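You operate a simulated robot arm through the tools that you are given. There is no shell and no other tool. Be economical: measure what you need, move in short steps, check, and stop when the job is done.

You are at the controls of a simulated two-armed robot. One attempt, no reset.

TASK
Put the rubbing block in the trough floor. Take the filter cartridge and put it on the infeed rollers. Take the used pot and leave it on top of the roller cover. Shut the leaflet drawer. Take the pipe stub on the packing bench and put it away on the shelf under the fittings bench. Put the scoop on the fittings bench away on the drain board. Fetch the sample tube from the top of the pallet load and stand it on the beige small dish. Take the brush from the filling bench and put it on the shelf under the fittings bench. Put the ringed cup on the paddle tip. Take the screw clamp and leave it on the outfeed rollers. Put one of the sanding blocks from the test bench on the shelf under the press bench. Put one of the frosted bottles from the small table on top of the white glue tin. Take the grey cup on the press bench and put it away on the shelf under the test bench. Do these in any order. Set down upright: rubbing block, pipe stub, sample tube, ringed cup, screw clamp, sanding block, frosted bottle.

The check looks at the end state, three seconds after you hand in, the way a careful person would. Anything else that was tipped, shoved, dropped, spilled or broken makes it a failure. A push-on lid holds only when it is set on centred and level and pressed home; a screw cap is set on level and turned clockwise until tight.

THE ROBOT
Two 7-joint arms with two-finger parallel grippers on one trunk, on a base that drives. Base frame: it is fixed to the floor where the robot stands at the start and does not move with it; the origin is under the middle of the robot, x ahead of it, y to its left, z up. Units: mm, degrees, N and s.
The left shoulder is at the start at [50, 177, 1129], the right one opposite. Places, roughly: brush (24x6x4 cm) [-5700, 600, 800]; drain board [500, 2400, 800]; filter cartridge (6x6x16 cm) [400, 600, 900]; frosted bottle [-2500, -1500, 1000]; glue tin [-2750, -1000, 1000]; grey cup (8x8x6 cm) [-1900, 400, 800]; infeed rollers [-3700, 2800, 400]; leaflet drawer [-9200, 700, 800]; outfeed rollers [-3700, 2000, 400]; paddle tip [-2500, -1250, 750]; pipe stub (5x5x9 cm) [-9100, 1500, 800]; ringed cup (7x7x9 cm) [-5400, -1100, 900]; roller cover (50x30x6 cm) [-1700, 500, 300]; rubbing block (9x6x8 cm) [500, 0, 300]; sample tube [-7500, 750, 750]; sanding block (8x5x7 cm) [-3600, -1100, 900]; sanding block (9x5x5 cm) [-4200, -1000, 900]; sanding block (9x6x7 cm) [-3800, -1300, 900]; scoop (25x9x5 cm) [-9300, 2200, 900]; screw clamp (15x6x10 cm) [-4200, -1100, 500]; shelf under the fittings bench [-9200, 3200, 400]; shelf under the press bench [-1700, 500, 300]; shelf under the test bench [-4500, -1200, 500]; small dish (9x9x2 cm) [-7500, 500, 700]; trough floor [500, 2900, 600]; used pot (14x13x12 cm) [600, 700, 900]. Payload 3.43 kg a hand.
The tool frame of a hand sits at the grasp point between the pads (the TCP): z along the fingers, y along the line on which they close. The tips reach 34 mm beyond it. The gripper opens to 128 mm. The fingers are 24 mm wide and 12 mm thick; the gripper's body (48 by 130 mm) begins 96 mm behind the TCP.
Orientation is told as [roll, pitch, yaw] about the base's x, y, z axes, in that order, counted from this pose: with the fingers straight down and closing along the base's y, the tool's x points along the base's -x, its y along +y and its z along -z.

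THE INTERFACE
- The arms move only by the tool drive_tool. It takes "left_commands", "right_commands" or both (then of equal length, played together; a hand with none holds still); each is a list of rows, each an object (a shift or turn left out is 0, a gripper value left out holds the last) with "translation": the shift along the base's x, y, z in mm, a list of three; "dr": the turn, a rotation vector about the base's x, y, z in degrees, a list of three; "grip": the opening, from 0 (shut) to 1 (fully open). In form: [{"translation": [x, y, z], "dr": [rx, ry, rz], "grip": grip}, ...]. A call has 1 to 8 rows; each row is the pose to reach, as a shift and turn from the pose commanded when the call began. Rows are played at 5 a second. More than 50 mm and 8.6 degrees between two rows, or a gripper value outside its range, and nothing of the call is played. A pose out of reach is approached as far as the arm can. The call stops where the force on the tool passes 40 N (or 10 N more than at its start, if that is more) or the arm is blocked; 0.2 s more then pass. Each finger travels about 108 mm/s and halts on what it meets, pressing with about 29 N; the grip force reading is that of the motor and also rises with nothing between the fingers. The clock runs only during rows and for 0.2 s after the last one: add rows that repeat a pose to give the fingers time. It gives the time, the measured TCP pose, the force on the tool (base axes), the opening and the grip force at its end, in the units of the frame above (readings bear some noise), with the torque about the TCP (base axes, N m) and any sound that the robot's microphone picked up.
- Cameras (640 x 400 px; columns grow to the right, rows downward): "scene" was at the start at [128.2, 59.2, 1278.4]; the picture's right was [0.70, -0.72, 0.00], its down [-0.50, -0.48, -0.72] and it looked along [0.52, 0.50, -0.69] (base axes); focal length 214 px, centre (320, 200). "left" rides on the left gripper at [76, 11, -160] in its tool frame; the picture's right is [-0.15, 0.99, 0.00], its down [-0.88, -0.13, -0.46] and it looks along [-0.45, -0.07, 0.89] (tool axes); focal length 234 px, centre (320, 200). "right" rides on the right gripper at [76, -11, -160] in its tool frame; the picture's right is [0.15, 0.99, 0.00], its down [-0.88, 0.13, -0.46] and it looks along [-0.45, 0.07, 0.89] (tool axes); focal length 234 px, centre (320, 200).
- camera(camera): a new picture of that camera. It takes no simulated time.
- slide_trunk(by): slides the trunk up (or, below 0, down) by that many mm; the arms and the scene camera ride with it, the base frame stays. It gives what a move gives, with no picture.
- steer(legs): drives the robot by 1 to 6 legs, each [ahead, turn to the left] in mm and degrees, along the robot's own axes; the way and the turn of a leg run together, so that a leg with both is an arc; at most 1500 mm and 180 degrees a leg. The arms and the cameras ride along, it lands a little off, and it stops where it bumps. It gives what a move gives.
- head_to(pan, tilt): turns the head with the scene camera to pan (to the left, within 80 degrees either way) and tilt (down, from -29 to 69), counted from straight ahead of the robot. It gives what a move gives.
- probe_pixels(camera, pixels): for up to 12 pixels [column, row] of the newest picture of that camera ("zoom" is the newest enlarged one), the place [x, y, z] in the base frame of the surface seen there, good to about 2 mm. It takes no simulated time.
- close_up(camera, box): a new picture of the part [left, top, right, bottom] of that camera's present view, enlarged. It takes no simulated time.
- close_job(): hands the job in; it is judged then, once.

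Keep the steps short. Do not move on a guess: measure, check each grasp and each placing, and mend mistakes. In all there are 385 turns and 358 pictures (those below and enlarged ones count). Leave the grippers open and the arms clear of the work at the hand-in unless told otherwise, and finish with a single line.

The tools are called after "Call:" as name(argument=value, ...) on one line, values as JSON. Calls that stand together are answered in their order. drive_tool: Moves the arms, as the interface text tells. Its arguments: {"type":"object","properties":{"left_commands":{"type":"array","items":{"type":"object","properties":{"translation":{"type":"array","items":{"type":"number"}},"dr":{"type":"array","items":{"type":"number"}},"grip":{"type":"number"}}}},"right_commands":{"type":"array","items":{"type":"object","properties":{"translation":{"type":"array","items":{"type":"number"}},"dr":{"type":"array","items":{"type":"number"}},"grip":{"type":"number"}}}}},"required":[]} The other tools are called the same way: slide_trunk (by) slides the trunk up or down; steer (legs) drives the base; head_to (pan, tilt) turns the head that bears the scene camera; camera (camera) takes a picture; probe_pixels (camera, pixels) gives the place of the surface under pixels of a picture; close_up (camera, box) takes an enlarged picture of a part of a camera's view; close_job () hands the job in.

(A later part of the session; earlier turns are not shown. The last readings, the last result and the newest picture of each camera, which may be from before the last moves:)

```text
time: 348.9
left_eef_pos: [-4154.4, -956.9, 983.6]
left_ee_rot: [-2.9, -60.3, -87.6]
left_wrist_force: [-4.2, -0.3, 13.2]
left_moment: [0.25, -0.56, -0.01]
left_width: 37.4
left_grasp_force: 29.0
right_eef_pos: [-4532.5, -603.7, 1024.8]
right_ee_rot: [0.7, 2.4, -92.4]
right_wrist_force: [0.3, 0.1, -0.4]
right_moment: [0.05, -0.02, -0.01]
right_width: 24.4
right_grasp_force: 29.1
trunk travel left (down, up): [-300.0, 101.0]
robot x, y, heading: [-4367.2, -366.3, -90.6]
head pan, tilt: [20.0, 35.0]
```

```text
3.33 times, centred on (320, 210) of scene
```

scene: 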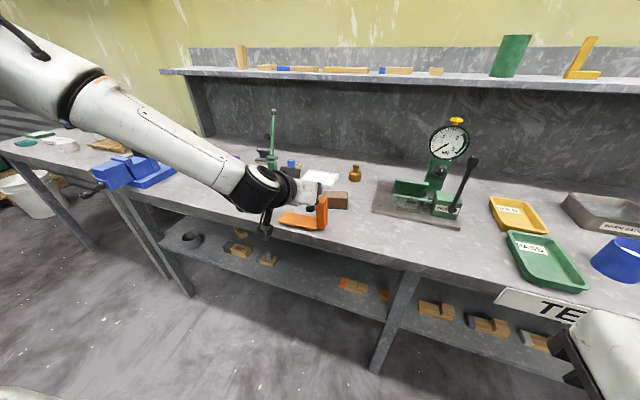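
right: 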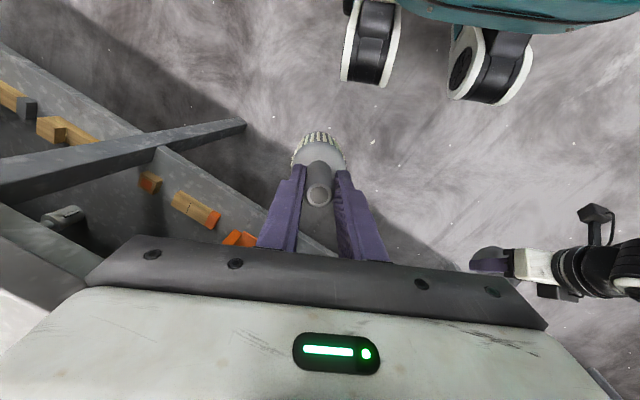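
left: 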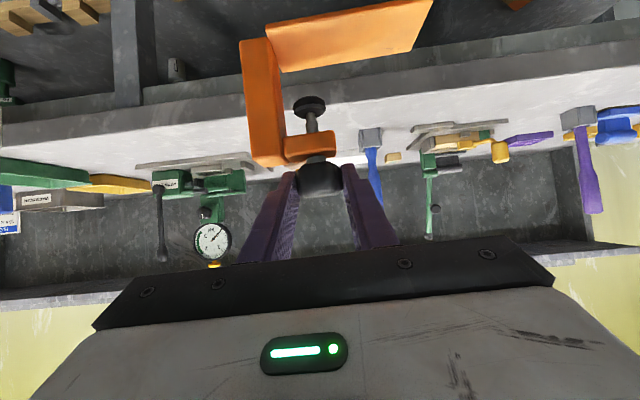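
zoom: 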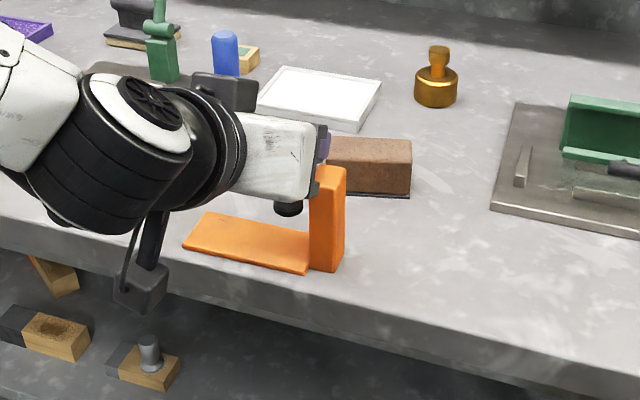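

Seated (13 N). Open, withdraw, and start turning the hand to vertical.

Call:
drive_tool(left_commands=[{"translation": [0, 0, 0], "grip": 0.55}, {"translation": [0, 0, 0]}, {"translation": [0, 30, 17]}, {"translation": [0, 65, 40]}, {"translation": [0, 85, 70], "dr": [8, 0, 0]}, {"translation": [0, 85, 100], "dr": [16, 0, 0]}, {"translation": [0, 80, 120], "dr": [24, 0, 0]}, {"translation": [0, 70, 130], "dr": [32, 0, 0]}])

Call:
drive_tool(left_commands=[{"translation": [0, -10, 0], "dr": [8, 0, 0]}, {"translation": [0, -20, 0], "dr": [16, 0, 0]}, {"translation": [0, -30, 0], "dr": [24, 0, 0]}, {"translation": [0, -40, 0], "dr": [28, 0, 0]}])

Call:
camera(camera="scene")

Call:
camera(camera="left")

```text
time: 350.7
left_eef_pos: [-4150.7, -885.7, 1109.1]
left_ee_rot: [-1.4, -27.7, -88.4]
left_wrist_force: [-0.9, -0.1, 0.3]
left_moment: [-0.01, 0.0, -0.01]
left_width: 70.5
left_grasp_force: 0.1
right_eef_pos: [-4531.4, -604.8, 1023.2]
right_ee_rot: [0.6, 2.5, -92.5]
right_wrist_force: [0.7, 0.5, -0.8]
right_moment: [0.0, 0.01, 0.03]
right_width: 24.2
right_grasp_force: 28.9
trunk travel left (down, up): [-300.0, 101.0]
robot x, y, heading: [-4368.3, -364.9, -90.5]
head pan, tilt: [20.0, 35.0]
```

```text
time: 351.7
left_eef_pos: [-4136.2, -916.3, 1109.9]
left_ee_rot: [-0.8, -5.0, -88.5]
left_wrist_force: [-0.5, -0.6, 0.2]
left_moment: [-0.02, 0.0, 0.02]
left_width: 70.6
left_grasp_force: 0.0
left hand out of reach, approached as far as the arm can: row 3, 4
right_eef_pos: [-4531.5, -605.0, 1025.1]
right_ee_rot: [0.6, 2.4, -92.3]
right_wrist_force: [-0.3, -0.1, -1.6]
right_moment: [0.01, 0.01, -0.02]
right_width: 24.0
right_grasp_force: 29.1
trunk travel left (down, up): [-300.0, 101.0]
robot x, y, heading: [-4367.5, -365.3, -90.4]
head pan, tilt: [20.0, 35.0]
```

```text
223 pictures are left
```

scene: 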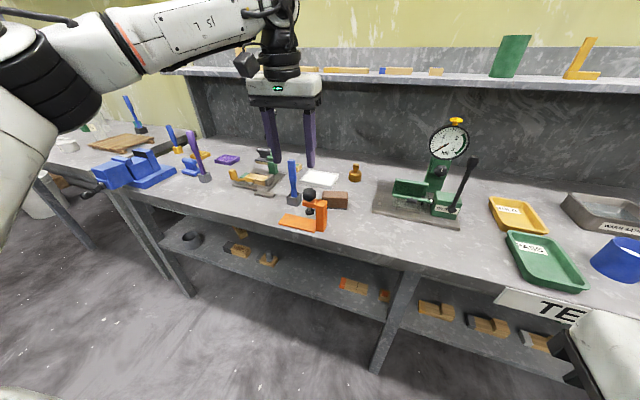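

```text
222 pictures are left
```

left: 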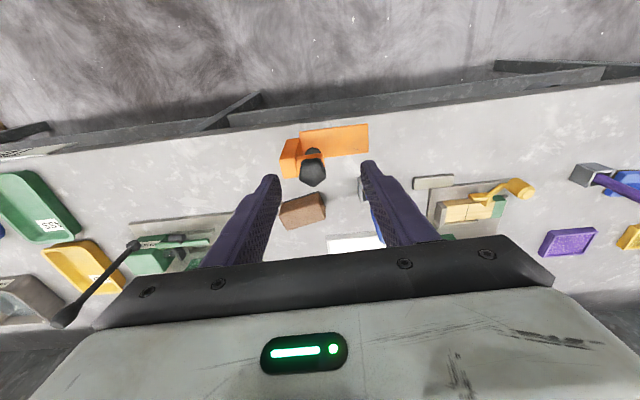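

Clamp stands on the bench. Measure the knob.

Call:
probe_pixels(camera="left", pixels=[[312, 175], [300, 165], [326, 165], [312, 152], [290, 150], [283, 165], [365, 135], [313, 185]])

Call:
probe_pixels(camera="scene", pixels=[[309, 190], [303, 195], [316, 195], [321, 205], [326, 208], [321, 228], [285, 218]])

```text
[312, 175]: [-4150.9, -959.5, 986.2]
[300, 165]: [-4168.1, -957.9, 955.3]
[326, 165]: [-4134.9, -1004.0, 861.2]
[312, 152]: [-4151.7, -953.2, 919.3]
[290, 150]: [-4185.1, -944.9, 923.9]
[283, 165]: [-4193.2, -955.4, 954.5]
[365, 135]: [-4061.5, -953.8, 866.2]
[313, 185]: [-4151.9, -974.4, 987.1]
```

```text
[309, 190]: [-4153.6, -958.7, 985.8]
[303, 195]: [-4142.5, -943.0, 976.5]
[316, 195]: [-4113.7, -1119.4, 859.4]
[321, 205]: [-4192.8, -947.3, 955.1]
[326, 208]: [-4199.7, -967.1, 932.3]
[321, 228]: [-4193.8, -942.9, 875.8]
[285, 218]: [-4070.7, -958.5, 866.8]
```

Knob centre (−4152, −961), top 987. Move above, straighten, then down to TCP z≈990.

Call:
drive_tool(left_commands=[{"translation": [-8, -23, -10], "dr": [2.5, 0, 0]}, {"translation": [-16, -45, -30], "dr": [5, -0.7, 0]}, {"translation": [-16, -45, -70], "dr": [5, -0.7, 0]}, {"translation": [-16, -45, -95], "dr": [5, -0.7, 0]}])

Call:
camera(camera="left")

```text
time: 352.7
left_eef_pos: [-4131.7, -924.3, 1019.6]
left_ee_rot: [0.0, -0.3, -88.6]
left_wrist_force: [0.5, -0.3, -0.4]
left_moment: [0.01, 0.0, -0.01]
left_width: 70.4
left_grasp_force: 0.0
left hand out of reach, approached as far as the arm can: row 1, 2, 3, 4
right_eef_pos: [-4530.4, -604.1, 1024.1]
right_ee_rot: [0.6, 2.5, -92.4]
right_wrist_force: [-0.4, 0.6, -0.6]
right_moment: [0.03, 0.02, 0.02]
right_width: 24.5
right_grasp_force: 29.3
trunk travel left (down, up): [-300.0, 101.0]
robot x, y, heading: [-4365.9, -361.8, -90.5]
head pan, tilt: [20.0, 35.0]
```

```text
221 pictures are left
```

left: 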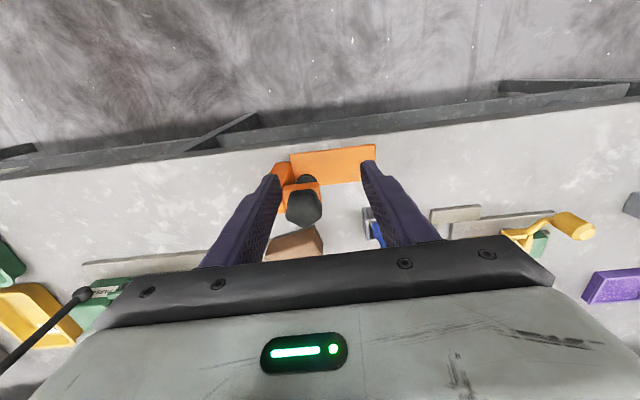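

Out of reach by ~40 mm. Raise 25, drive 60 closer, then align.

Call:
drive_tool(left_commands=[{"translation": [0, 20, 15]}, {"translation": [0, 30, 30]}])

Call:
steer(legs=[[60, 0]])

Call:
drive_tool(left_commands=[{"translation": [-10, 0, 0]}, {"translation": [-20, 0, 0]}])

Call:
camera(camera="left")

```text
time: 353.3
left_eef_pos: [-4131.5, -894.4, 1049.5]
left_ee_rot: [0.1, -0.2, -88.5]
left_wrist_force: [-0.8, -0.3, 0.3]
left_moment: [0.02, 0.01, 0.0]
left_width: 70.4
left_grasp_force: 0.0
right_eef_pos: [-4531.9, -604.2, 1023.7]
right_ee_rot: [0.6, 2.5, -92.4]
right_wrist_force: [0.0, -0.9, -0.4]
right_moment: [0.0, 0.0, 0.04]
right_width: 24.3
right_grasp_force: 29.3
trunk travel left (down, up): [-300.0, 101.0]
robot x, y, heading: [-4367.2, -366.0, -90.8]
head pan, tilt: [20.0, 35.0]
```

```text
time: 354.3
left_eef_pos: [-4133.2, -955.4, 1048.8]
left_ee_rot: [0.2, -0.2, -88.6]
left_wrist_force: [0.0, 0.0, -0.7]
left_moment: [0.03, -0.01, 0.02]
left_width: 70.2
left_grasp_force: 0.0
right_eef_pos: [-4531.9, -665.1, 1023.7]
right_ee_rot: [0.5, 2.6, -92.5]
right_wrist_force: [0.2, -0.1, -1.1]
right_moment: [0.0, -0.03, 0.02]
right_width: 24.0
right_grasp_force: 29.4
trunk travel left (down, up): [-300.0, 101.0]
robot x, y, heading: [-4366.5, -424.2, -90.7]
head pan, tilt: [20.0, 35.0]
```

```text
time: 354.9
left_eef_pos: [-4152.8, -955.9, 1049.1]
left_ee_rot: [0.1, -0.2, -88.7]
left_wrist_force: [-0.6, -0.4, 0.0]
left_moment: [0.01, -0.04, 0.01]
left_width: 70.4
left_grasp_force: 0.0
right_eef_pos: [-4531.9, -663.2, 1024.4]
right_ee_rot: [0.6, 2.4, -92.4]
right_wrist_force: [0.7, -0.7, -1.1]
right_moment: [0.01, 0.01, 0.0]
right_width: 24.2
right_grasp_force: 28.6
trunk travel left (down, up): [-300.0, 101.0]
robot x, y, heading: [-4366.9, -423.0, -90.4]
head pan, tilt: [20.0, 35.0]
```

```text
220 pictures are left
```

left: 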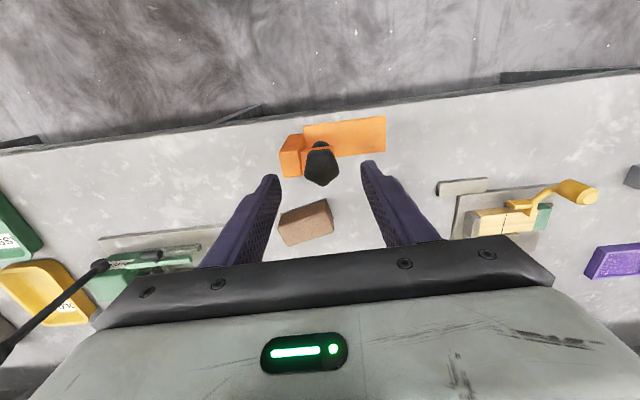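

Aligned. Down 58 mm, close, lift.

Call:
drive_tool(left_commands=[{"translation": [1, -5, -25]}, {"translation": [1, -5, -45]}, {"translation": [1, -5, -58]}, {"translation": [1, -5, -58], "grip": 0.0}, {"translation": [1, -5, -58]}, {"translation": [1, -5, -58]}, {"translation": [1, 0, -35]}, {"translation": [1, 5, 5]}])

Call:
camera(camera="left")

Call:
camera(camera="scene")

```text
time: 356.7
left_eef_pos: [-4152.4, -945.9, 1053.8]
left_ee_rot: [0.1, -0.3, -88.7]
left_wrist_force: [0.0, 0.0, -1.6]
left_moment: [-0.01, -0.02, 0.0]
left_width: 36.8
left_grasp_force: 28.8
right_eef_pos: [-4531.1, -664.9, 1023.2]
right_ee_rot: [0.5, 2.5, -92.4]
right_wrist_force: [-0.6, 0.6, -0.7]
right_moment: [-0.02, 0.02, 0.02]
right_width: 24.2
right_grasp_force: 28.6
trunk travel left (down, up): [-300.0, 101.0]
robot x, y, heading: [-4370.9, -422.8, -90.3]
head pan, tilt: [20.0, 35.0]
```

```text
219 pictures are left
```

left: 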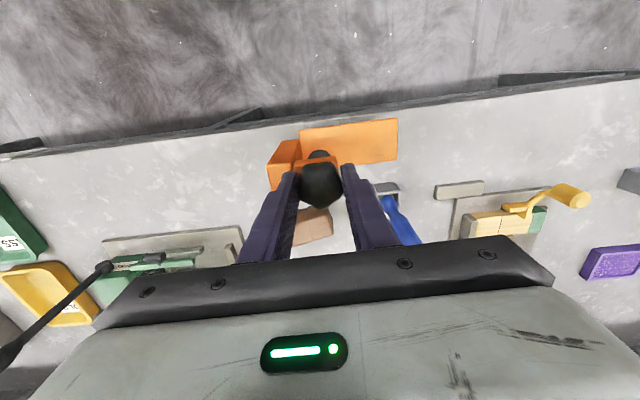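

```text
218 pictures are left
```

scene: 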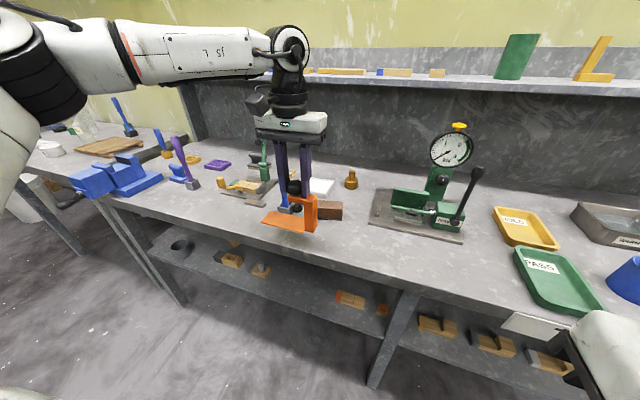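

Clamp held vertically. Pull back, back away, turn around to face +y and look toward the rollers.

Call:
drive_tool(left_commands=[{"translation": [0, 45, 10]}, {"translation": [0, 90, 20]}, {"translation": [0, 135, 30]}, {"translation": [0, 170, 40]}])

Call:
steer(legs=[[-300, 0], [0, 180]])

Call:
head_to(pan=-15, tilt=20)

Call:
camera(camera="scene")

```text
time: 357.7
left_eef_pos: [-4152.8, -780.4, 1095.6]
left_ee_rot: [0.0, -0.2, -88.6]
left_wrist_force: [-0.1, 0.4, -2.2]
left_moment: [-0.01, -0.04, -0.01]
left_width: 36.8
left_grasp_force: 29.2
right_eef_pos: [-4531.1, -664.1, 1023.6]
right_ee_rot: [0.6, 2.4, -92.4]
right_wrist_force: [0.5, -0.2, -0.8]
right_moment: [-0.02, 0.01, 0.0]
right_width: 23.9
right_grasp_force: 28.7
trunk travel left (down, up): [-300.0, 101.0]
robot x, y, heading: [-4368.2, -422.7, -90.6]
head pan, tilt: [20.0, 35.0]
```

```text
time: 367.2
left_eef_pos: [-4598.5, 224.5, 1096.5]
left_ee_rot: [0.0, -0.2, 94.2]
left_wrist_force: [0.0, 0.4, -3.2]
left_moment: [-0.03, 0.02, -0.01]
left_width: 36.8
left_grasp_force: 29.2
right_eef_pos: [-4214.1, 126.1, 1024.1]
right_ee_rot: [0.6, 2.5, 90.4]
right_wrist_force: [0.2, 0.4, -0.1]
right_moment: [-0.02, 0.0, 0.01]
right_width: 24.3
right_grasp_force: 29.1
trunk travel left (down, up): [-300.0, 101.0]
robot x, y, heading: [-4369.9, -122.5, 91.8]
head pan, tilt: [20.0, 35.0]
```

```text
time: 368.2
left_eef_pos: [-4598.1, 225.8, 1096.2]
left_ee_rot: [0.0, -0.1, 94.2]
left_wrist_force: [-0.4, -0.3, -3.3]
left_moment: [0.01, 0.04, 0.0]
left_width: 37.1
left_grasp_force: 29.5
right_eef_pos: [-4213.4, 126.5, 1024.8]
right_ee_rot: [0.7, 2.6, 90.4]
right_wrist_force: [-0.4, -0.1, -0.6]
right_moment: [0.0, 0.0, 0.0]
right_width: 23.9
right_grasp_force: 29.2
trunk travel left (down, up): [-300.0, 101.0]
robot x, y, heading: [-4365.6, -119.0, 92.0]
head pan, tilt: [-15.0, 20.0]
```

```text
217 pictures are left
```

scene: 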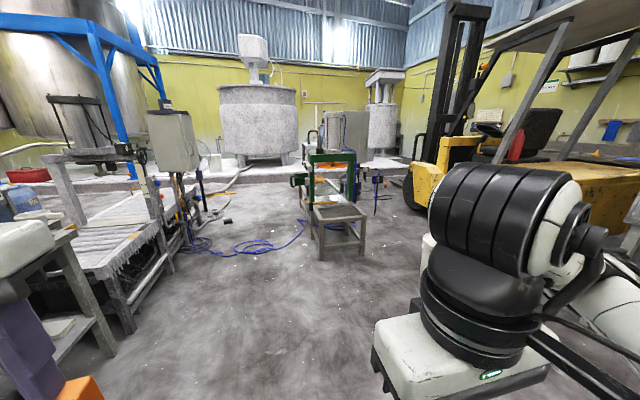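

Call:
close_up(camera="scene", box=[170, 90, 440, 270])

Call:
probe_pixels(camera="scene", pixels=[[340, 212], [318, 215], [365, 215], [330, 160], [120, 235], [250, 245], [300, 230], [385, 190], [345, 250], [200, 250]])

```text
2.22 times, centred on (305, 180) of scene
```

zoom: 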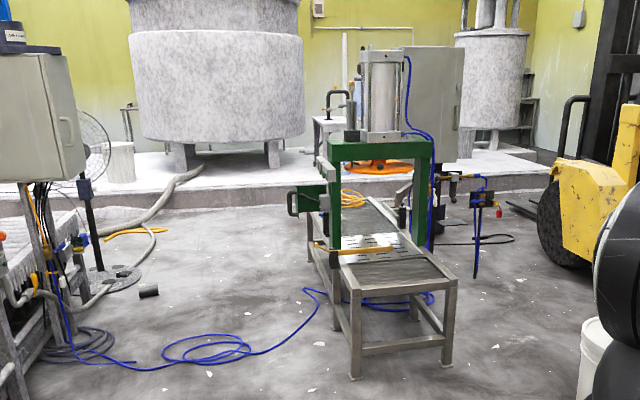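

```text
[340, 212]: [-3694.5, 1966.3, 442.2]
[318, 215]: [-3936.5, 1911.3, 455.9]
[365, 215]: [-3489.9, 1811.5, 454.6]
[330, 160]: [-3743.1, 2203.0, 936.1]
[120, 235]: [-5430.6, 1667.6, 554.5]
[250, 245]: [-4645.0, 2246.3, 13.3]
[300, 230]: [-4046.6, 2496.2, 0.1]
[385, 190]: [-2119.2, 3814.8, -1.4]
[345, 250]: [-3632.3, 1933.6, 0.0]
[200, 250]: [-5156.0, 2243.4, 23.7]
```

Outfeed roller table is at y≈1800–2100, x≈−3920…−3490, top ≈445–455, just before the green press. Drive to (−3700, 1200) and face it.

Call:
steer(legs=[[0, -29], [1450, 0], [0, 27]])

Call:
head_to(pan=0, tilt=35)

Call:
camera(camera="scene")

```text
time: 378.1
left_eef_pos: [-3907.8, 1508.0, 1095.6]
left_ee_rot: [0.0, -0.2, 90.4]
left_wrist_force: [0.2, -0.1, -3.3]
left_moment: [0.0, 0.02, -0.02]
left_width: 36.9
left_grasp_force: 29.2
right_eef_pos: [-3529.2, 1385.1, 1023.8]
right_ee_rot: [0.6, 2.4, 86.8]
right_wrist_force: [0.3, 0.2, -0.8]
right_moment: [-0.04, 0.01, 0.0]
right_width: 24.1
right_grasp_force: 29.2
trunk travel left (down, up): [-300.0, 101.0]
robot x, y, heading: [-3695.0, 1148.0, 88.5]
head pan, tilt: [-15.0, 20.0]
```

```text
time: 378.9
left_eef_pos: [-3907.9, 1507.6, 1095.0]
left_ee_rot: [0.0, -0.2, 90.3]
left_wrist_force: [-0.1, -0.1, -2.1]
left_moment: [-0.02, 0.02, 0.01]
left_width: 37.1
left_grasp_force: 29.1
right_eef_pos: [-3529.4, 1385.4, 1024.5]
right_ee_rot: [0.6, 2.4, 86.7]
right_wrist_force: [0.2, -0.1, -1.2]
right_moment: [-0.02, 0.03, 0.02]
right_width: 24.1
right_grasp_force: 28.7
trunk travel left (down, up): [-300.0, 101.0]
robot x, y, heading: [-3697.9, 1145.6, 88.7]
head pan, tilt: [0.0, 35.0]
```

```text
215 pictures are left
```

scene: 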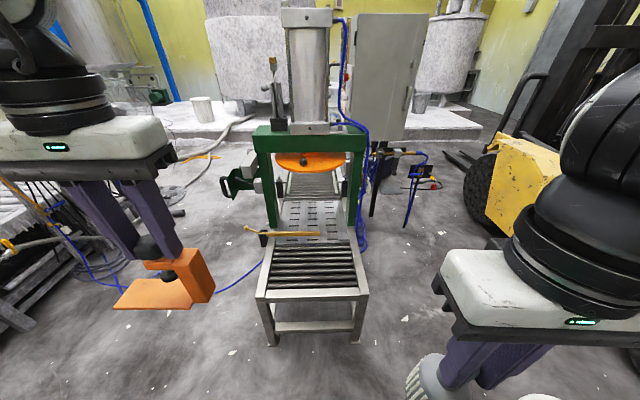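

Call:
probe_pixels(camera="scene", pixels=[[312, 285], [312, 250], [275, 285], [350, 285], [262, 293], [365, 293], [280, 245], [345, 243], [312, 270], [300, 234], [315, 215], [312, 185]])

Call:
close_up(camera="scene", box=[230, 150, 390, 310])

```text
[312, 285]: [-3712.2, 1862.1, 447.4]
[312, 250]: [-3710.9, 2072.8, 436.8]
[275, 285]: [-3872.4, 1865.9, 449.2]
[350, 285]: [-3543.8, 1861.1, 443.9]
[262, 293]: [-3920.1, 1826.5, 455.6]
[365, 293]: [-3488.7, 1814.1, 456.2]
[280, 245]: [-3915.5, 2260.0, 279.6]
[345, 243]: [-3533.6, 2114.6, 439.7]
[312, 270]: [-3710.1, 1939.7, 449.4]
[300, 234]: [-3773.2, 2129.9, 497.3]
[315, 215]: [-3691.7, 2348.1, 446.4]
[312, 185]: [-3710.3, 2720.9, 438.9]
```

```text
2.50 times, centred on (310, 230) of scene
```

zoom: 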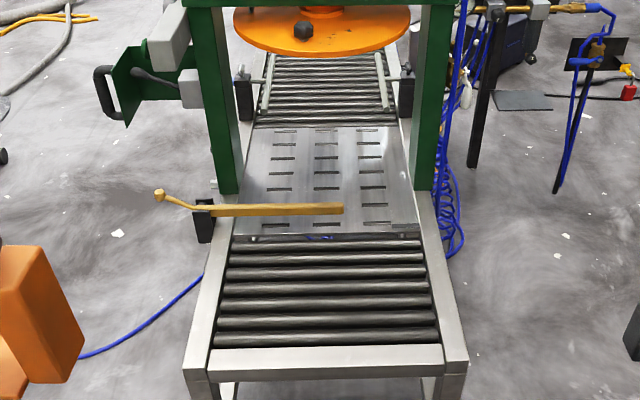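

Outfeed rollers: x −3900…−3510, y 1850…2110, tops ≈450, rollers run along x. I'll turn the clamp 90° so its base spans several rollers. Drive 300, lower trunk, and start the turn.

Call:
steer(legs=[[300, 1.3]])

Call:
slide_trunk(by=-290)

Call:
drive_tool(left_commands=[{"translation": [15, 5, 0], "dr": [0, 0, -8.5]}, {"translation": [30, 10, 0], "dr": [0, 0, -17]}, {"translation": [45, 15, 0], "dr": [0, 0, -25.5]}, {"translation": [60, 20, 0], "dr": [0, 0, -34]}, {"translation": [75, 25, 0], "dr": [0, 0, -42.5]}, {"translation": [90, 30, 0], "dr": [0, 0, -51]}, {"translation": [105, 35, 0], "dr": [0, 0, -59.5]}, {"translation": [120, 40, 0], "dr": [0, 0, -68]}])

Call:
camera(camera="scene")

```text
time: 380.9
left_eef_pos: [-3909.0, 1801.9, 1096.4]
left_ee_rot: [0.0, -0.2, 91.5]
left_wrist_force: [0.3, 0.2, -2.9]
left_moment: [-0.02, 0.02, 0.0]
left_width: 37.1
left_grasp_force: 29.4
right_eef_pos: [-3528.5, 1686.2, 1024.1]
right_ee_rot: [0.6, 2.4, 87.8]
right_wrist_force: [-0.2, 0.0, -0.9]
right_moment: [-0.02, 0.01, -0.05]
right_width: 24.2
right_grasp_force: 28.8
trunk travel left (down, up): [-300.0, 101.0]
robot x, y, heading: [-3694.6, 1443.4, 89.5]
head pan, tilt: [0.0, 35.0]
```

```text
time: 383.8
left_eef_pos: [-3908.9, 1801.4, 806.2]
left_ee_rot: [0.0, -0.2, 91.5]
left_wrist_force: [-0.6, 0.1, -2.5]
left_moment: [0.03, 0.01, -0.01]
left_width: 36.7
left_grasp_force: 29.0
right_eef_pos: [-3528.6, 1686.4, 734.0]
right_ee_rot: [0.6, 2.4, 87.8]
right_wrist_force: [0.5, 0.0, -0.4]
right_moment: [0.02, -0.02, 0.01]
right_width: 24.0
right_grasp_force: 29.3
trunk travel left (down, up): [-10.0, 391.0]
robot x, y, heading: [-3690.5, 1446.9, 89.5]
head pan, tilt: [0.0, 35.0]
```

```text
time: 385.6
left_eef_pos: [-3809.5, 1836.2, 803.5]
left_ee_rot: [0.2, -0.2, 23.6]
left_wrist_force: [0.7, -1.2, -2.1]
left_moment: [0.1, 0.06, 0.02]
left_width: 37.0
left_grasp_force: 29.2
left hand out of reach, approached as far as the arm can: row 7, 8
right_eef_pos: [-3528.3, 1685.5, 734.1]
right_ee_rot: [0.6, 2.4, 87.8]
right_wrist_force: [-0.7, -0.7, -0.9]
right_moment: [0.03, 0.05, -0.03]
right_width: 24.1
right_grasp_force: 28.7
trunk travel left (down, up): [-10.0, 391.0]
robot x, y, heading: [-3690.9, 1446.3, 89.5]
head pan, tilt: [0.0, 35.0]
```

```text
213 pictures are left
```

scene: 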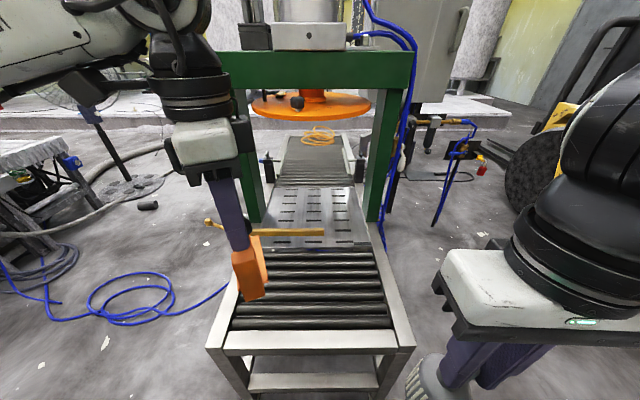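

Rotated to 24°. Continue to 0° while moving over the rollers and lowering.

Call:
drive_tool(left_commands=[{"translation": [2, 25, -30], "dr": [0, 0, -8]}, {"translation": [4, 50, -60], "dr": [0, 0, -16]}, {"translation": [6, 75, -90], "dr": [0, 0, -23.5]}, {"translation": [8, 95, -120], "dr": [0, 0, -23.5]}, {"translation": [10, 105, -150], "dr": [0, 0, -23.5]}])

Call:
camera(camera="scene")

Call:
camera(camera="left")

```text
time: 386.8
left_eef_pos: [-3791.2, 1777.9, 648.5]
left_ee_rot: [3.4, -0.2, 6.2]
left_wrist_force: [0.0, -0.1, -1.6]
left_moment: [0.02, 0.04, 0.01]
left_width: 37.1
left_grasp_force: 28.4
left hand out of reach, approached as far as the arm can: row 1, 2, 3, 4, 5
right_eef_pos: [-3528.7, 1686.2, 734.4]
right_ee_rot: [0.6, 2.4, 87.8]
right_wrist_force: [0.0, 0.8, -0.8]
right_moment: [0.01, -0.03, 0.0]
right_width: 23.9
right_grasp_force: 28.4
trunk travel left (down, up): [-10.0, 391.0]
robot x, y, heading: [-3689.8, 1446.6, 89.6]
head pan, tilt: [0.0, 35.0]
```

```text
212 pictures are left
```

scene: 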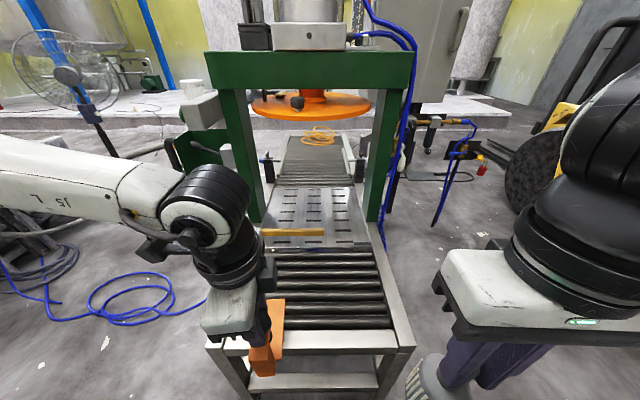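

```text
211 pictures are left
```

left: 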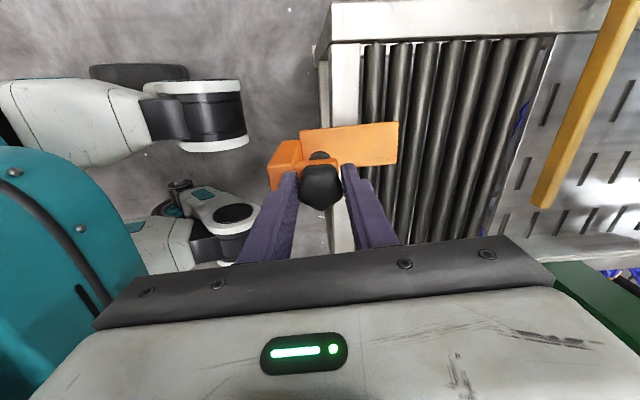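

Facing this way a 90° turn shortens the reach. A ~45° diagonal still spans 3+ rollers; turn back 36° and reach forward over the rollers.

Call:
drive_tool(left_commands=[{"translation": [5, 20, 10], "dr": [-0.5, -0.5, 8]}, {"translation": [10, 45, 20], "dr": [-1.5, -1, 16]}, {"translation": [15, 75, 20], "dr": [-3, -1.5, 24]}, {"translation": [18, 105, 20], "dr": [-3, -1.5, 32]}, {"translation": [20, 135, 20], "dr": [-3, -1.5, 36]}, {"translation": [20, 155, 20], "dr": [-3, -1.5, 36]}])

Call:
camera(camera="left")

Call:
camera(camera="scene")

```text
time: 388.2
left_eef_pos: [-3822.5, 1896.7, 677.3]
left_ee_rot: [-0.1, -0.5, 42.3]
left_wrist_force: [0.0, 0.0, -3.2]
left_moment: [0.02, 0.03, 0.02]
left_width: 36.9
left_grasp_force: 28.7
left hand out of reach, approached as far as the arm can: row 1, 2, 3, 4, 5, 6
right_eef_pos: [-3528.5, 1685.5, 733.9]
right_ee_rot: [0.6, 2.4, 87.8]
right_wrist_force: [-0.6, 0.3, -0.9]
right_moment: [-0.03, 0.01, 0.02]
right_width: 23.9
right_grasp_force: 29.2
trunk travel left (down, up): [-10.0, 391.0]
robot x, y, heading: [-3691.1, 1444.7, 89.6]
head pan, tilt: [0.0, 35.0]
```

```text
210 pictures are left
```

left: 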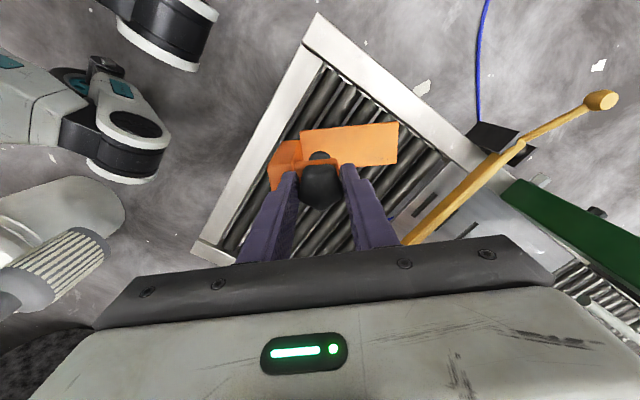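

```text
209 pictures are left
```

scene: 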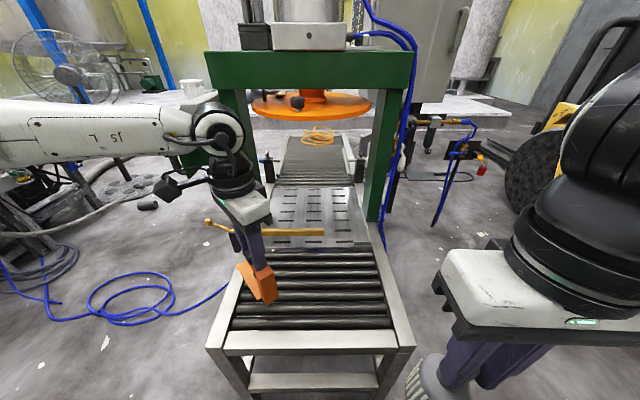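

Base points to (−x,+y) at 42°. Shift right 45 mm by turning the robot 6° right.

Call:
steer(legs=[[0, -6]])

Call:
drive_tool(left_commands=[{"translation": [0, 5, -30]}, {"translation": [0, 10, -60]}, {"translation": [0, 12, -80]}])

Call:
camera(camera="left")

Call:
close_up(camera="scene", box=[180, 200, 420, 380])

```text
time: 389.2
left_eef_pos: [-3775.2, 1906.8, 677.3]
left_ee_rot: [0.2, -0.5, 36.1]
left_wrist_force: [0.6, -0.1, -2.8]
left_moment: [-0.02, 0.01, -0.01]
left_width: 36.9
left_grasp_force: 29.0
right_eef_pos: [-3504.2, 1668.1, 733.8]
right_ee_rot: [0.6, 2.5, 81.7]
right_wrist_force: [0.7, 0.1, -1.0]
right_moment: [0.01, -0.01, 0.03]
right_width: 24.2
right_grasp_force: 28.8
trunk travel left (down, up): [-10.0, 391.0]
robot x, y, heading: [-3694.3, 1444.1, 83.3]
head pan, tilt: [0.0, 35.0]
```

```text
time: 390.0
left_eef_pos: [-3792.5, 1910.7, 604.0]
left_ee_rot: [0.0, -0.6, 36.1]
left_wrist_force: [-0.2, -0.5, -2.3]
left_moment: [0.04, -0.02, 0.05]
left_width: 36.9
left_grasp_force: 29.3
left hand out of reach, approached as far as the arm can: row 1, 2, 3
right_eef_pos: [-3504.4, 1667.1, 733.9]
right_ee_rot: [0.6, 2.4, 81.7]
right_wrist_force: [0.2, 0.0, -0.6]
right_moment: [-0.02, 0.01, -0.02]
right_width: 23.9
right_grasp_force: 28.9
trunk travel left (down, up): [-10.0, 391.0]
robot x, y, heading: [-3690.1, 1445.8, 83.4]
head pan, tilt: [0.0, 35.0]
```

```text
208 pictures are left
```

left: 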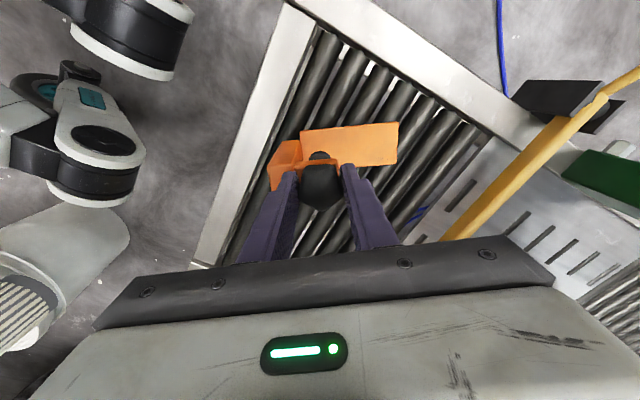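

```text
2.22 times, centred on (300, 290) of scene
```

zoom: 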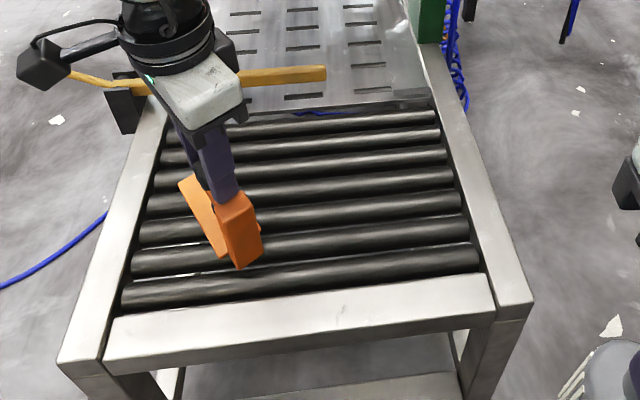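

Clamp is over the rollers, bottom ~24 mm above. Lower slowly to contact.

Call:
drive_tool(left_commands=[{"translation": [2, 0, -10]}, {"translation": [4, 0, -18]}, {"translation": [4, 0, -23]}, {"translation": [4, 0, -27]}])

Call:
close_up(camera="scene", box=[180, 200, 420, 380])

```text
time: 391.0
left_eef_pos: [-3799.6, 1905.2, 584.8]
left_ee_rot: [0.1, -0.5, 36.1]
left_wrist_force: [-0.7, -0.4, -2.7]
left_moment: [0.02, 0.04, -0.04]
left_width: 36.9
left_grasp_force: 29.3
left hand out of reach, approached as far as the arm can: row 1, 2, 3, 4
right_eef_pos: [-3503.5, 1668.2, 734.9]
right_ee_rot: [0.6, 2.5, 81.7]
right_wrist_force: [0.4, 0.0, -1.0]
right_moment: [0.02, -0.02, 0.03]
right_width: 24.1
right_grasp_force: 29.0
trunk travel left (down, up): [-10.0, 391.0]
robot x, y, heading: [-3691.8, 1446.5, 83.3]
head pan, tilt: [0.0, 35.0]
```

```text
2.22 times, centred on (300, 290) of scene
```

zoom: 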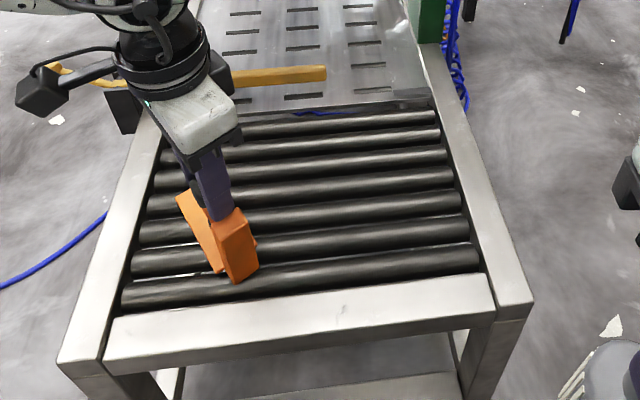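

Arm at its limit 5 mm above; use the trunk's last 10 mm.

Call:
slide_trunk(by=-8)

```text
time: 391.5
left_eef_pos: [-3796.9, 1906.9, 579.2]
left_ee_rot: [0.3, -1.0, 36.0]
left_wrist_force: [1.2, 0.7, 23.4]
left_moment: [-0.06, -0.18, 0.06]
left_width: 37.0
left_grasp_force: 29.4
right_eef_pos: [-3503.5, 1667.3, 726.8]
right_ee_rot: [0.7, 2.3, 81.7]
right_wrist_force: [-0.7, 0.1, -0.8]
right_moment: [-0.02, -0.01, 0.0]
right_width: 24.1
right_grasp_force: 28.9
trunk travel left (down, up): [-2.0, 399.0]
robot x, y, heading: [-3690.2, 1447.7, 83.5]
head pan, tilt: [0.0, 35.0]
```

Contact (23 N). Open and rise.

Call:
drive_tool(left_commands=[{"translation": [0, 0, 2], "grip": 0.55}, {"translation": [0, 0, 2]}, {"translation": [0, 0, 2]}, {"translation": [0, 0, 30]}, {"translation": [0, 0, 75]}, {"translation": [0, -10, 120]}])

Call:
camera(camera="left")

Call:
close_up(camera="scene", box=[180, 200, 420, 380])

```text
time: 392.9
left_eef_pos: [-3800.7, 1894.0, 695.1]
left_ee_rot: [0.0, -0.6, 36.2]
left_wrist_force: [-1.2, 0.0, 0.0]
left_moment: [0.0, -0.01, 0.0]
left_width: 70.3
left_grasp_force: 0.1
right_eef_pos: [-3504.5, 1667.2, 725.3]
right_ee_rot: [0.5, 2.5, 81.8]
right_wrist_force: [0.6, 0.3, -0.9]
right_moment: [-0.05, 0.03, 0.03]
right_width: 24.2
right_grasp_force: 29.4
trunk travel left (down, up): [-2.0, 399.0]
robot x, y, heading: [-3692.1, 1442.8, 83.4]
head pan, tilt: [0.0, 35.0]
```

```text
205 pictures are left
```

left: 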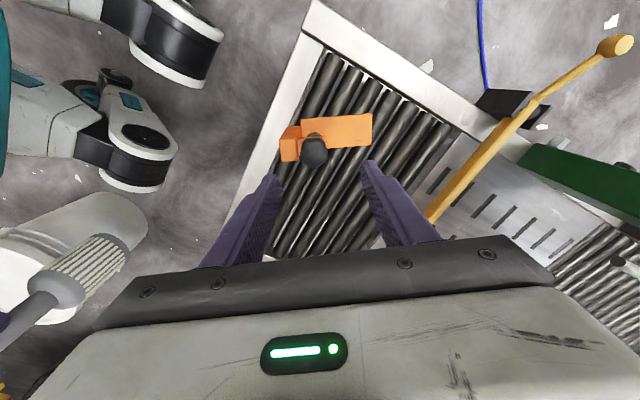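

```text
2.22 times, centred on (300, 290) of scene
```

zoom: 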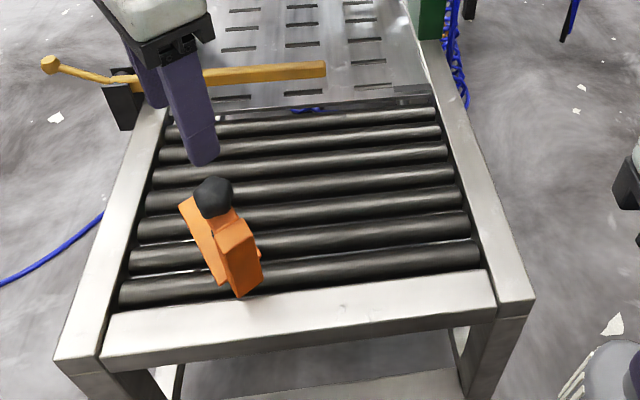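

Clamp stands upright on the outfeed rollers. Now survey the infeed side for the cartridge.

Call:
slide_trunk(by=330)

Call:
head_to(pan=5, tilt=25)

Call:
camera(camera="scene")

Call:
probe_pixels(camera="scene", pixels=[[320, 200], [320, 185], [300, 215], [345, 215], [330, 170], [430, 170], [460, 180], [440, 230], [420, 150], [240, 150], [200, 180], [500, 180]])

```text
time: 396.2
left_eef_pos: [-3798.8, 1895.2, 1024.6]
left_ee_rot: [0.0, -0.6, 36.1]
left_wrist_force: [0.1, -0.5, -0.4]
left_moment: [-0.02, 0.01, 0.03]
left_width: 70.3
left_grasp_force: 0.0
right_eef_pos: [-3504.7, 1668.0, 1056.3]
right_ee_rot: [0.6, 2.3, 81.6]
right_wrist_force: [-0.5, 0.7, -1.0]
right_moment: [0.01, 0.03, -0.03]
right_width: 24.1
right_grasp_force: 29.6
trunk travel left (down, up): [-332.0, 69.0]
robot x, y, heading: [-3691.6, 1447.0, 83.3]
head pan, tilt: [0.0, 35.0]
```

```text
time: 396.9
left_eef_pos: [-3798.3, 1895.6, 1023.6]
left_ee_rot: [0.1, -0.6, 36.2]
left_wrist_force: [-0.2, 0.6, 0.0]
left_moment: [0.02, -0.01, -0.01]
left_width: 70.5
left_grasp_force: 0.2
right_eef_pos: [-3504.2, 1667.3, 1056.3]
right_ee_rot: [0.6, 2.3, 81.7]
right_wrist_force: [0.6, 0.1, -0.8]
right_moment: [0.01, 0.0, 0.01]
right_width: 23.7
right_grasp_force: 29.2
trunk travel left (down, up): [-332.0, 69.0]
robot x, y, heading: [-3694.5, 1444.2, 83.8]
head pan, tilt: [5.0, 25.0]
```

```text
203 pictures are left
```

scene: 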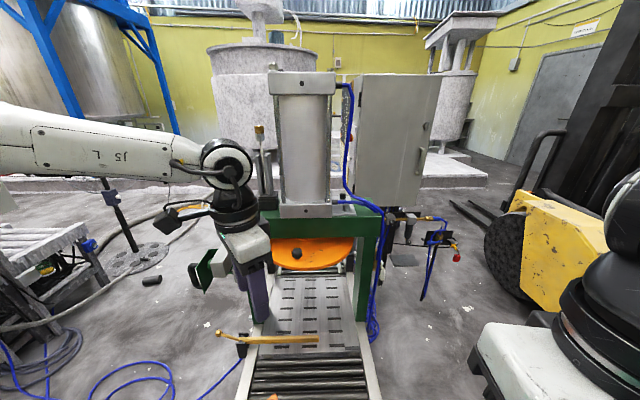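

```text
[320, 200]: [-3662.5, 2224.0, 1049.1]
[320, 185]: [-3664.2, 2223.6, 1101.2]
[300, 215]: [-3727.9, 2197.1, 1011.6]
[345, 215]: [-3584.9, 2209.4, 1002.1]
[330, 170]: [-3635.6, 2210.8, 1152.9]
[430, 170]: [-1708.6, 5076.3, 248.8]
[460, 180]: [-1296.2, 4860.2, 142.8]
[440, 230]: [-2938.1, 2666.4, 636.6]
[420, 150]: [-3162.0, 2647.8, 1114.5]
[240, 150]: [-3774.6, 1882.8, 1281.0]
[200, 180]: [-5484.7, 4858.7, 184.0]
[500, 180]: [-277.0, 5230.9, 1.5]
```

Call:
probe_pixels(camera="scene", pixels=[[495, 265], [505, 300], [520, 210], [475, 215], [430, 290], [425, 255], [460, 245], [400, 260], [450, 320], [455, 205], [405, 195], [425, 220]])

Call:
head_to(pan=-35, tilt=25)

Call:
camera(camera="scene")

```text
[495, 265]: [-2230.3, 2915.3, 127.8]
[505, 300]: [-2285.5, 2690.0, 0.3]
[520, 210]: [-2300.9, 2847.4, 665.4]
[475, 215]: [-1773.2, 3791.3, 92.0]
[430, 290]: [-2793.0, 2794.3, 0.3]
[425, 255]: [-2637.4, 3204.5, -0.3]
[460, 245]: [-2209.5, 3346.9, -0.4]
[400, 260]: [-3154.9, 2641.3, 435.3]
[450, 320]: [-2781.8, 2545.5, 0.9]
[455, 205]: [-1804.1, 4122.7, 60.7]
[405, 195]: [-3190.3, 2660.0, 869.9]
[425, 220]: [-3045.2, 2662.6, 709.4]
```

```text
time: 398.0
left_eef_pos: [-3798.3, 1896.8, 1024.1]
left_ee_rot: [0.0, -0.6, 36.1]
left_wrist_force: [-0.1, -0.3, 0.3]
left_moment: [0.04, 0.03, -0.02]
left_width: 70.2
left_grasp_force: 0.1
right_eef_pos: [-3505.2, 1667.6, 1056.8]
right_ee_rot: [0.6, 2.4, 81.7]
right_wrist_force: [-0.1, 0.6, -1.1]
right_moment: [0.0, -0.01, 0.01]
right_width: 24.1
right_grasp_force: 29.1
trunk travel left (down, up): [-332.0, 69.0]
robot x, y, heading: [-3694.0, 1442.1, 83.5]
head pan, tilt: [-35.0, 25.0]
```

```text
202 pictures are left
```

scene: 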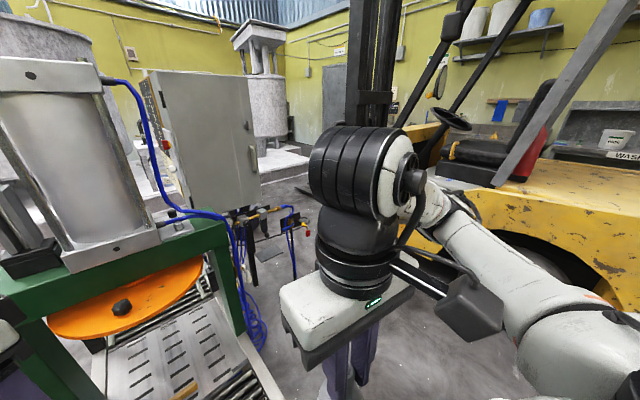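

East corridor is tight (hoses vs forklift). Look at the west side.

Call:
head_to(pan=40, tilt=35)

Call:
drive_tool(left_commands=[{"translation": [-20, -45, 0]}, {"translation": [-40, -90, 0]}, {"translation": [-55, -135, 0]}, {"translation": [-70, -180, 0]}])

Call:
camera(camera="scene")

```text
time: 399.4
left_eef_pos: [-3799.4, 1895.3, 1024.3]
left_ee_rot: [0.0, -0.6, 36.1]
left_wrist_force: [-0.3, 0.5, -0.1]
left_moment: [-0.01, -0.01, 0.02]
left_width: 70.7
left_grasp_force: 0.0
right_eef_pos: [-3504.9, 1668.3, 1055.1]
right_ee_rot: [0.6, 2.4, 81.7]
right_wrist_force: [0.0, 1.0, -0.8]
right_moment: [0.0, 0.0, 0.0]
right_width: 24.1
right_grasp_force: 28.7
trunk travel left (down, up): [-332.0, 69.0]
robot x, y, heading: [-3692.1, 1443.2, 83.6]
head pan, tilt: [40.0, 35.0]
```

```text
time: 400.4
left_eef_pos: [-3870.1, 1718.7, 1025.9]
left_ee_rot: [-0.1, -0.5, 36.2]
left_wrist_force: [1.0, 0.2, -0.2]
left_moment: [0.0, 0.0, 0.02]
left_width: 70.4
left_grasp_force: 0.1
left hand out of reach, approached as far as the arm can: row 4
right_eef_pos: [-3504.7, 1666.4, 1055.8]
right_ee_rot: [0.6, 2.3, 81.8]
right_wrist_force: [0.1, 0.0, -1.4]
right_moment: [-0.03, 0.0, -0.02]
right_width: 24.1
right_grasp_force: 28.5
trunk travel left (down, up): [-332.0, 69.0]
robot x, y, heading: [-3690.9, 1444.4, 83.2]
head pan, tilt: [40.0, 35.0]
```

```text
201 pictures are left
```

scene: 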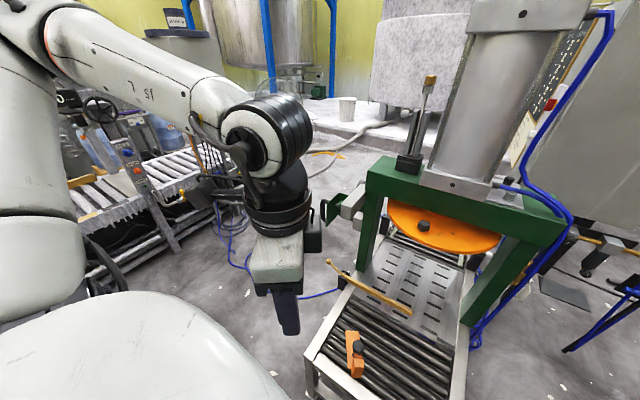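

The west route crosses a thin blue hose on the floor (~15 mm). I'll go to (−4380, 1300) first and look up the west side.

Call:
steer(legs=[[-150, 0], [0, 96.5], [680, 0], [0, -90]])

Call:
head_to(pan=0, tilt=40)

Call:
camera(camera="scene")

```text
time: 413.1
left_eef_pos: [-4606.3, 1542.7, 1025.6]
left_ee_rot: [0.1, -0.4, 43.2]
left_wrist_force: [0.6, 0.1, 0.8]
left_moment: [-0.01, 0.01, 0.03]
left_width: 70.4
left_grasp_force: 0.1
right_eef_pos: [-4237.9, 1536.7, 1056.2]
right_ee_rot: [0.6, 2.4, 88.6]
right_wrist_force: [0.1, 0.2, -0.4]
right_moment: [0.01, -0.02, -0.02]
right_width: 24.0
right_grasp_force: 29.3
trunk travel left (down, up): [-332.0, 69.0]
robot x, y, heading: [-4396.4, 1289.6, 90.3]
head pan, tilt: [40.0, 35.0]
```

```text
time: 414.2
left_eef_pos: [-4605.7, 1543.6, 1026.5]
left_ee_rot: [0.0, -0.4, 43.1]
left_wrist_force: [0.1, -0.6, -0.1]
left_moment: [0.0, -0.01, 0.01]
left_width: 70.4
left_grasp_force: 0.2
right_eef_pos: [-4237.0, 1536.6, 1056.6]
right_ee_rot: [0.6, 2.4, 88.6]
right_wrist_force: [0.7, 0.2, -1.7]
right_moment: [0.02, 0.02, -0.01]
right_width: 24.2
right_grasp_force: 29.3
trunk travel left (down, up): [-332.0, 69.0]
robot x, y, heading: [-4397.0, 1292.7, 90.4]
head pan, tilt: [0.0, 40.0]
```

```text
200 pictures are left
```

scene: 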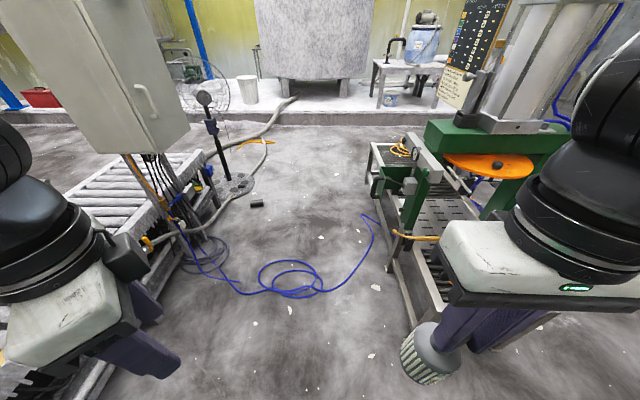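

Call:
probe_pixels(camera="scene", pixels=[[373, 225], [372, 212], [345, 285], [290, 295], [318, 290], [240, 292], [375, 185], [405, 150], [385, 150], [400, 185], [425, 160], [256, 203]])

Call:
close_up(camera="scene", box=[340, 100, 540, 300])

```text
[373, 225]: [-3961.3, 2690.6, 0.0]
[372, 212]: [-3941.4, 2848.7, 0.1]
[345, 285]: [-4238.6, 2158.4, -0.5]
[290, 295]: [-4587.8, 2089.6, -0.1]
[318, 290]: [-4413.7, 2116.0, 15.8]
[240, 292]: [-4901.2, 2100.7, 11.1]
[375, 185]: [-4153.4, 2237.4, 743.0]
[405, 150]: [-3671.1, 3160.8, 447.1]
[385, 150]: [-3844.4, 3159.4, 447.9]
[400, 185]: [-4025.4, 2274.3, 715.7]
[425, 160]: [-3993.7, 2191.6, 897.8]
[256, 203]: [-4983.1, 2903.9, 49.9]
```

```text
2.00 times, centred on (440, 200) of scene
```

zoom: 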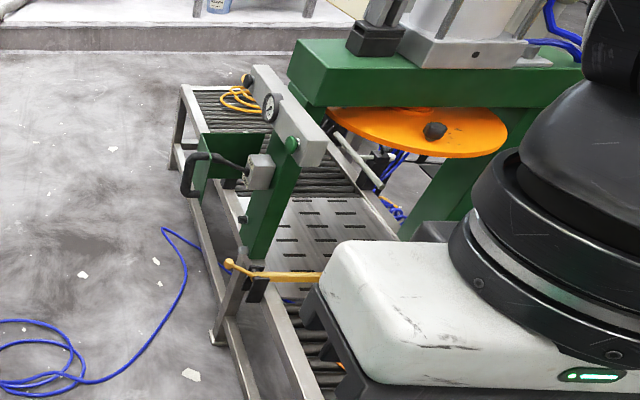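

A single blue hose crosses at y≈2110. I'll cross slowly at x≈−4400 and see whether the base takes it.

Call:
steer(legs=[[400, 4], [400, -4]])

Call:
camera(camera="scene")

```text
time: 418.8
left_eef_pos: [-4643.2, 2352.9, 1026.4]
left_ee_rot: [-0.1, -0.4, 43.4]
left_wrist_force: [0.9, -1.1, -0.1]
left_moment: [-0.06, 0.01, -0.01]
left_width: 70.0
left_grasp_force: 0.1
right_eef_pos: [-4273.5, 2347.9, 1055.8]
right_ee_rot: [0.6, 2.3, 88.9]
right_wrist_force: [0.8, -0.3, -1.2]
right_moment: [-0.05, 0.0, -0.02]
right_width: 24.3
right_grasp_force: 29.3
trunk travel left (down, up): [-332.0, 69.0]
robot x, y, heading: [-4434.4, 2103.6, 90.6]
head pan, tilt: [0.0, 40.0]
```

```text
198 pictures are left
```

scene: 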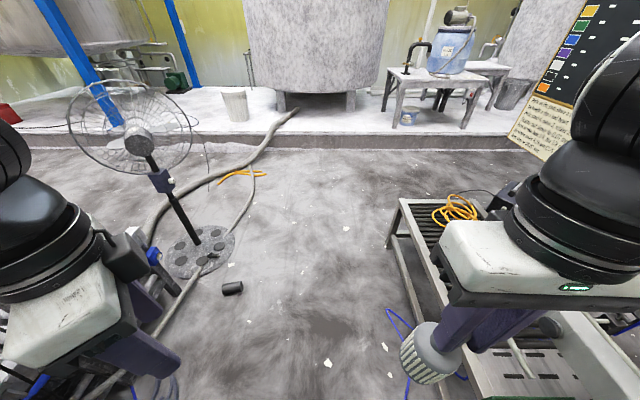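

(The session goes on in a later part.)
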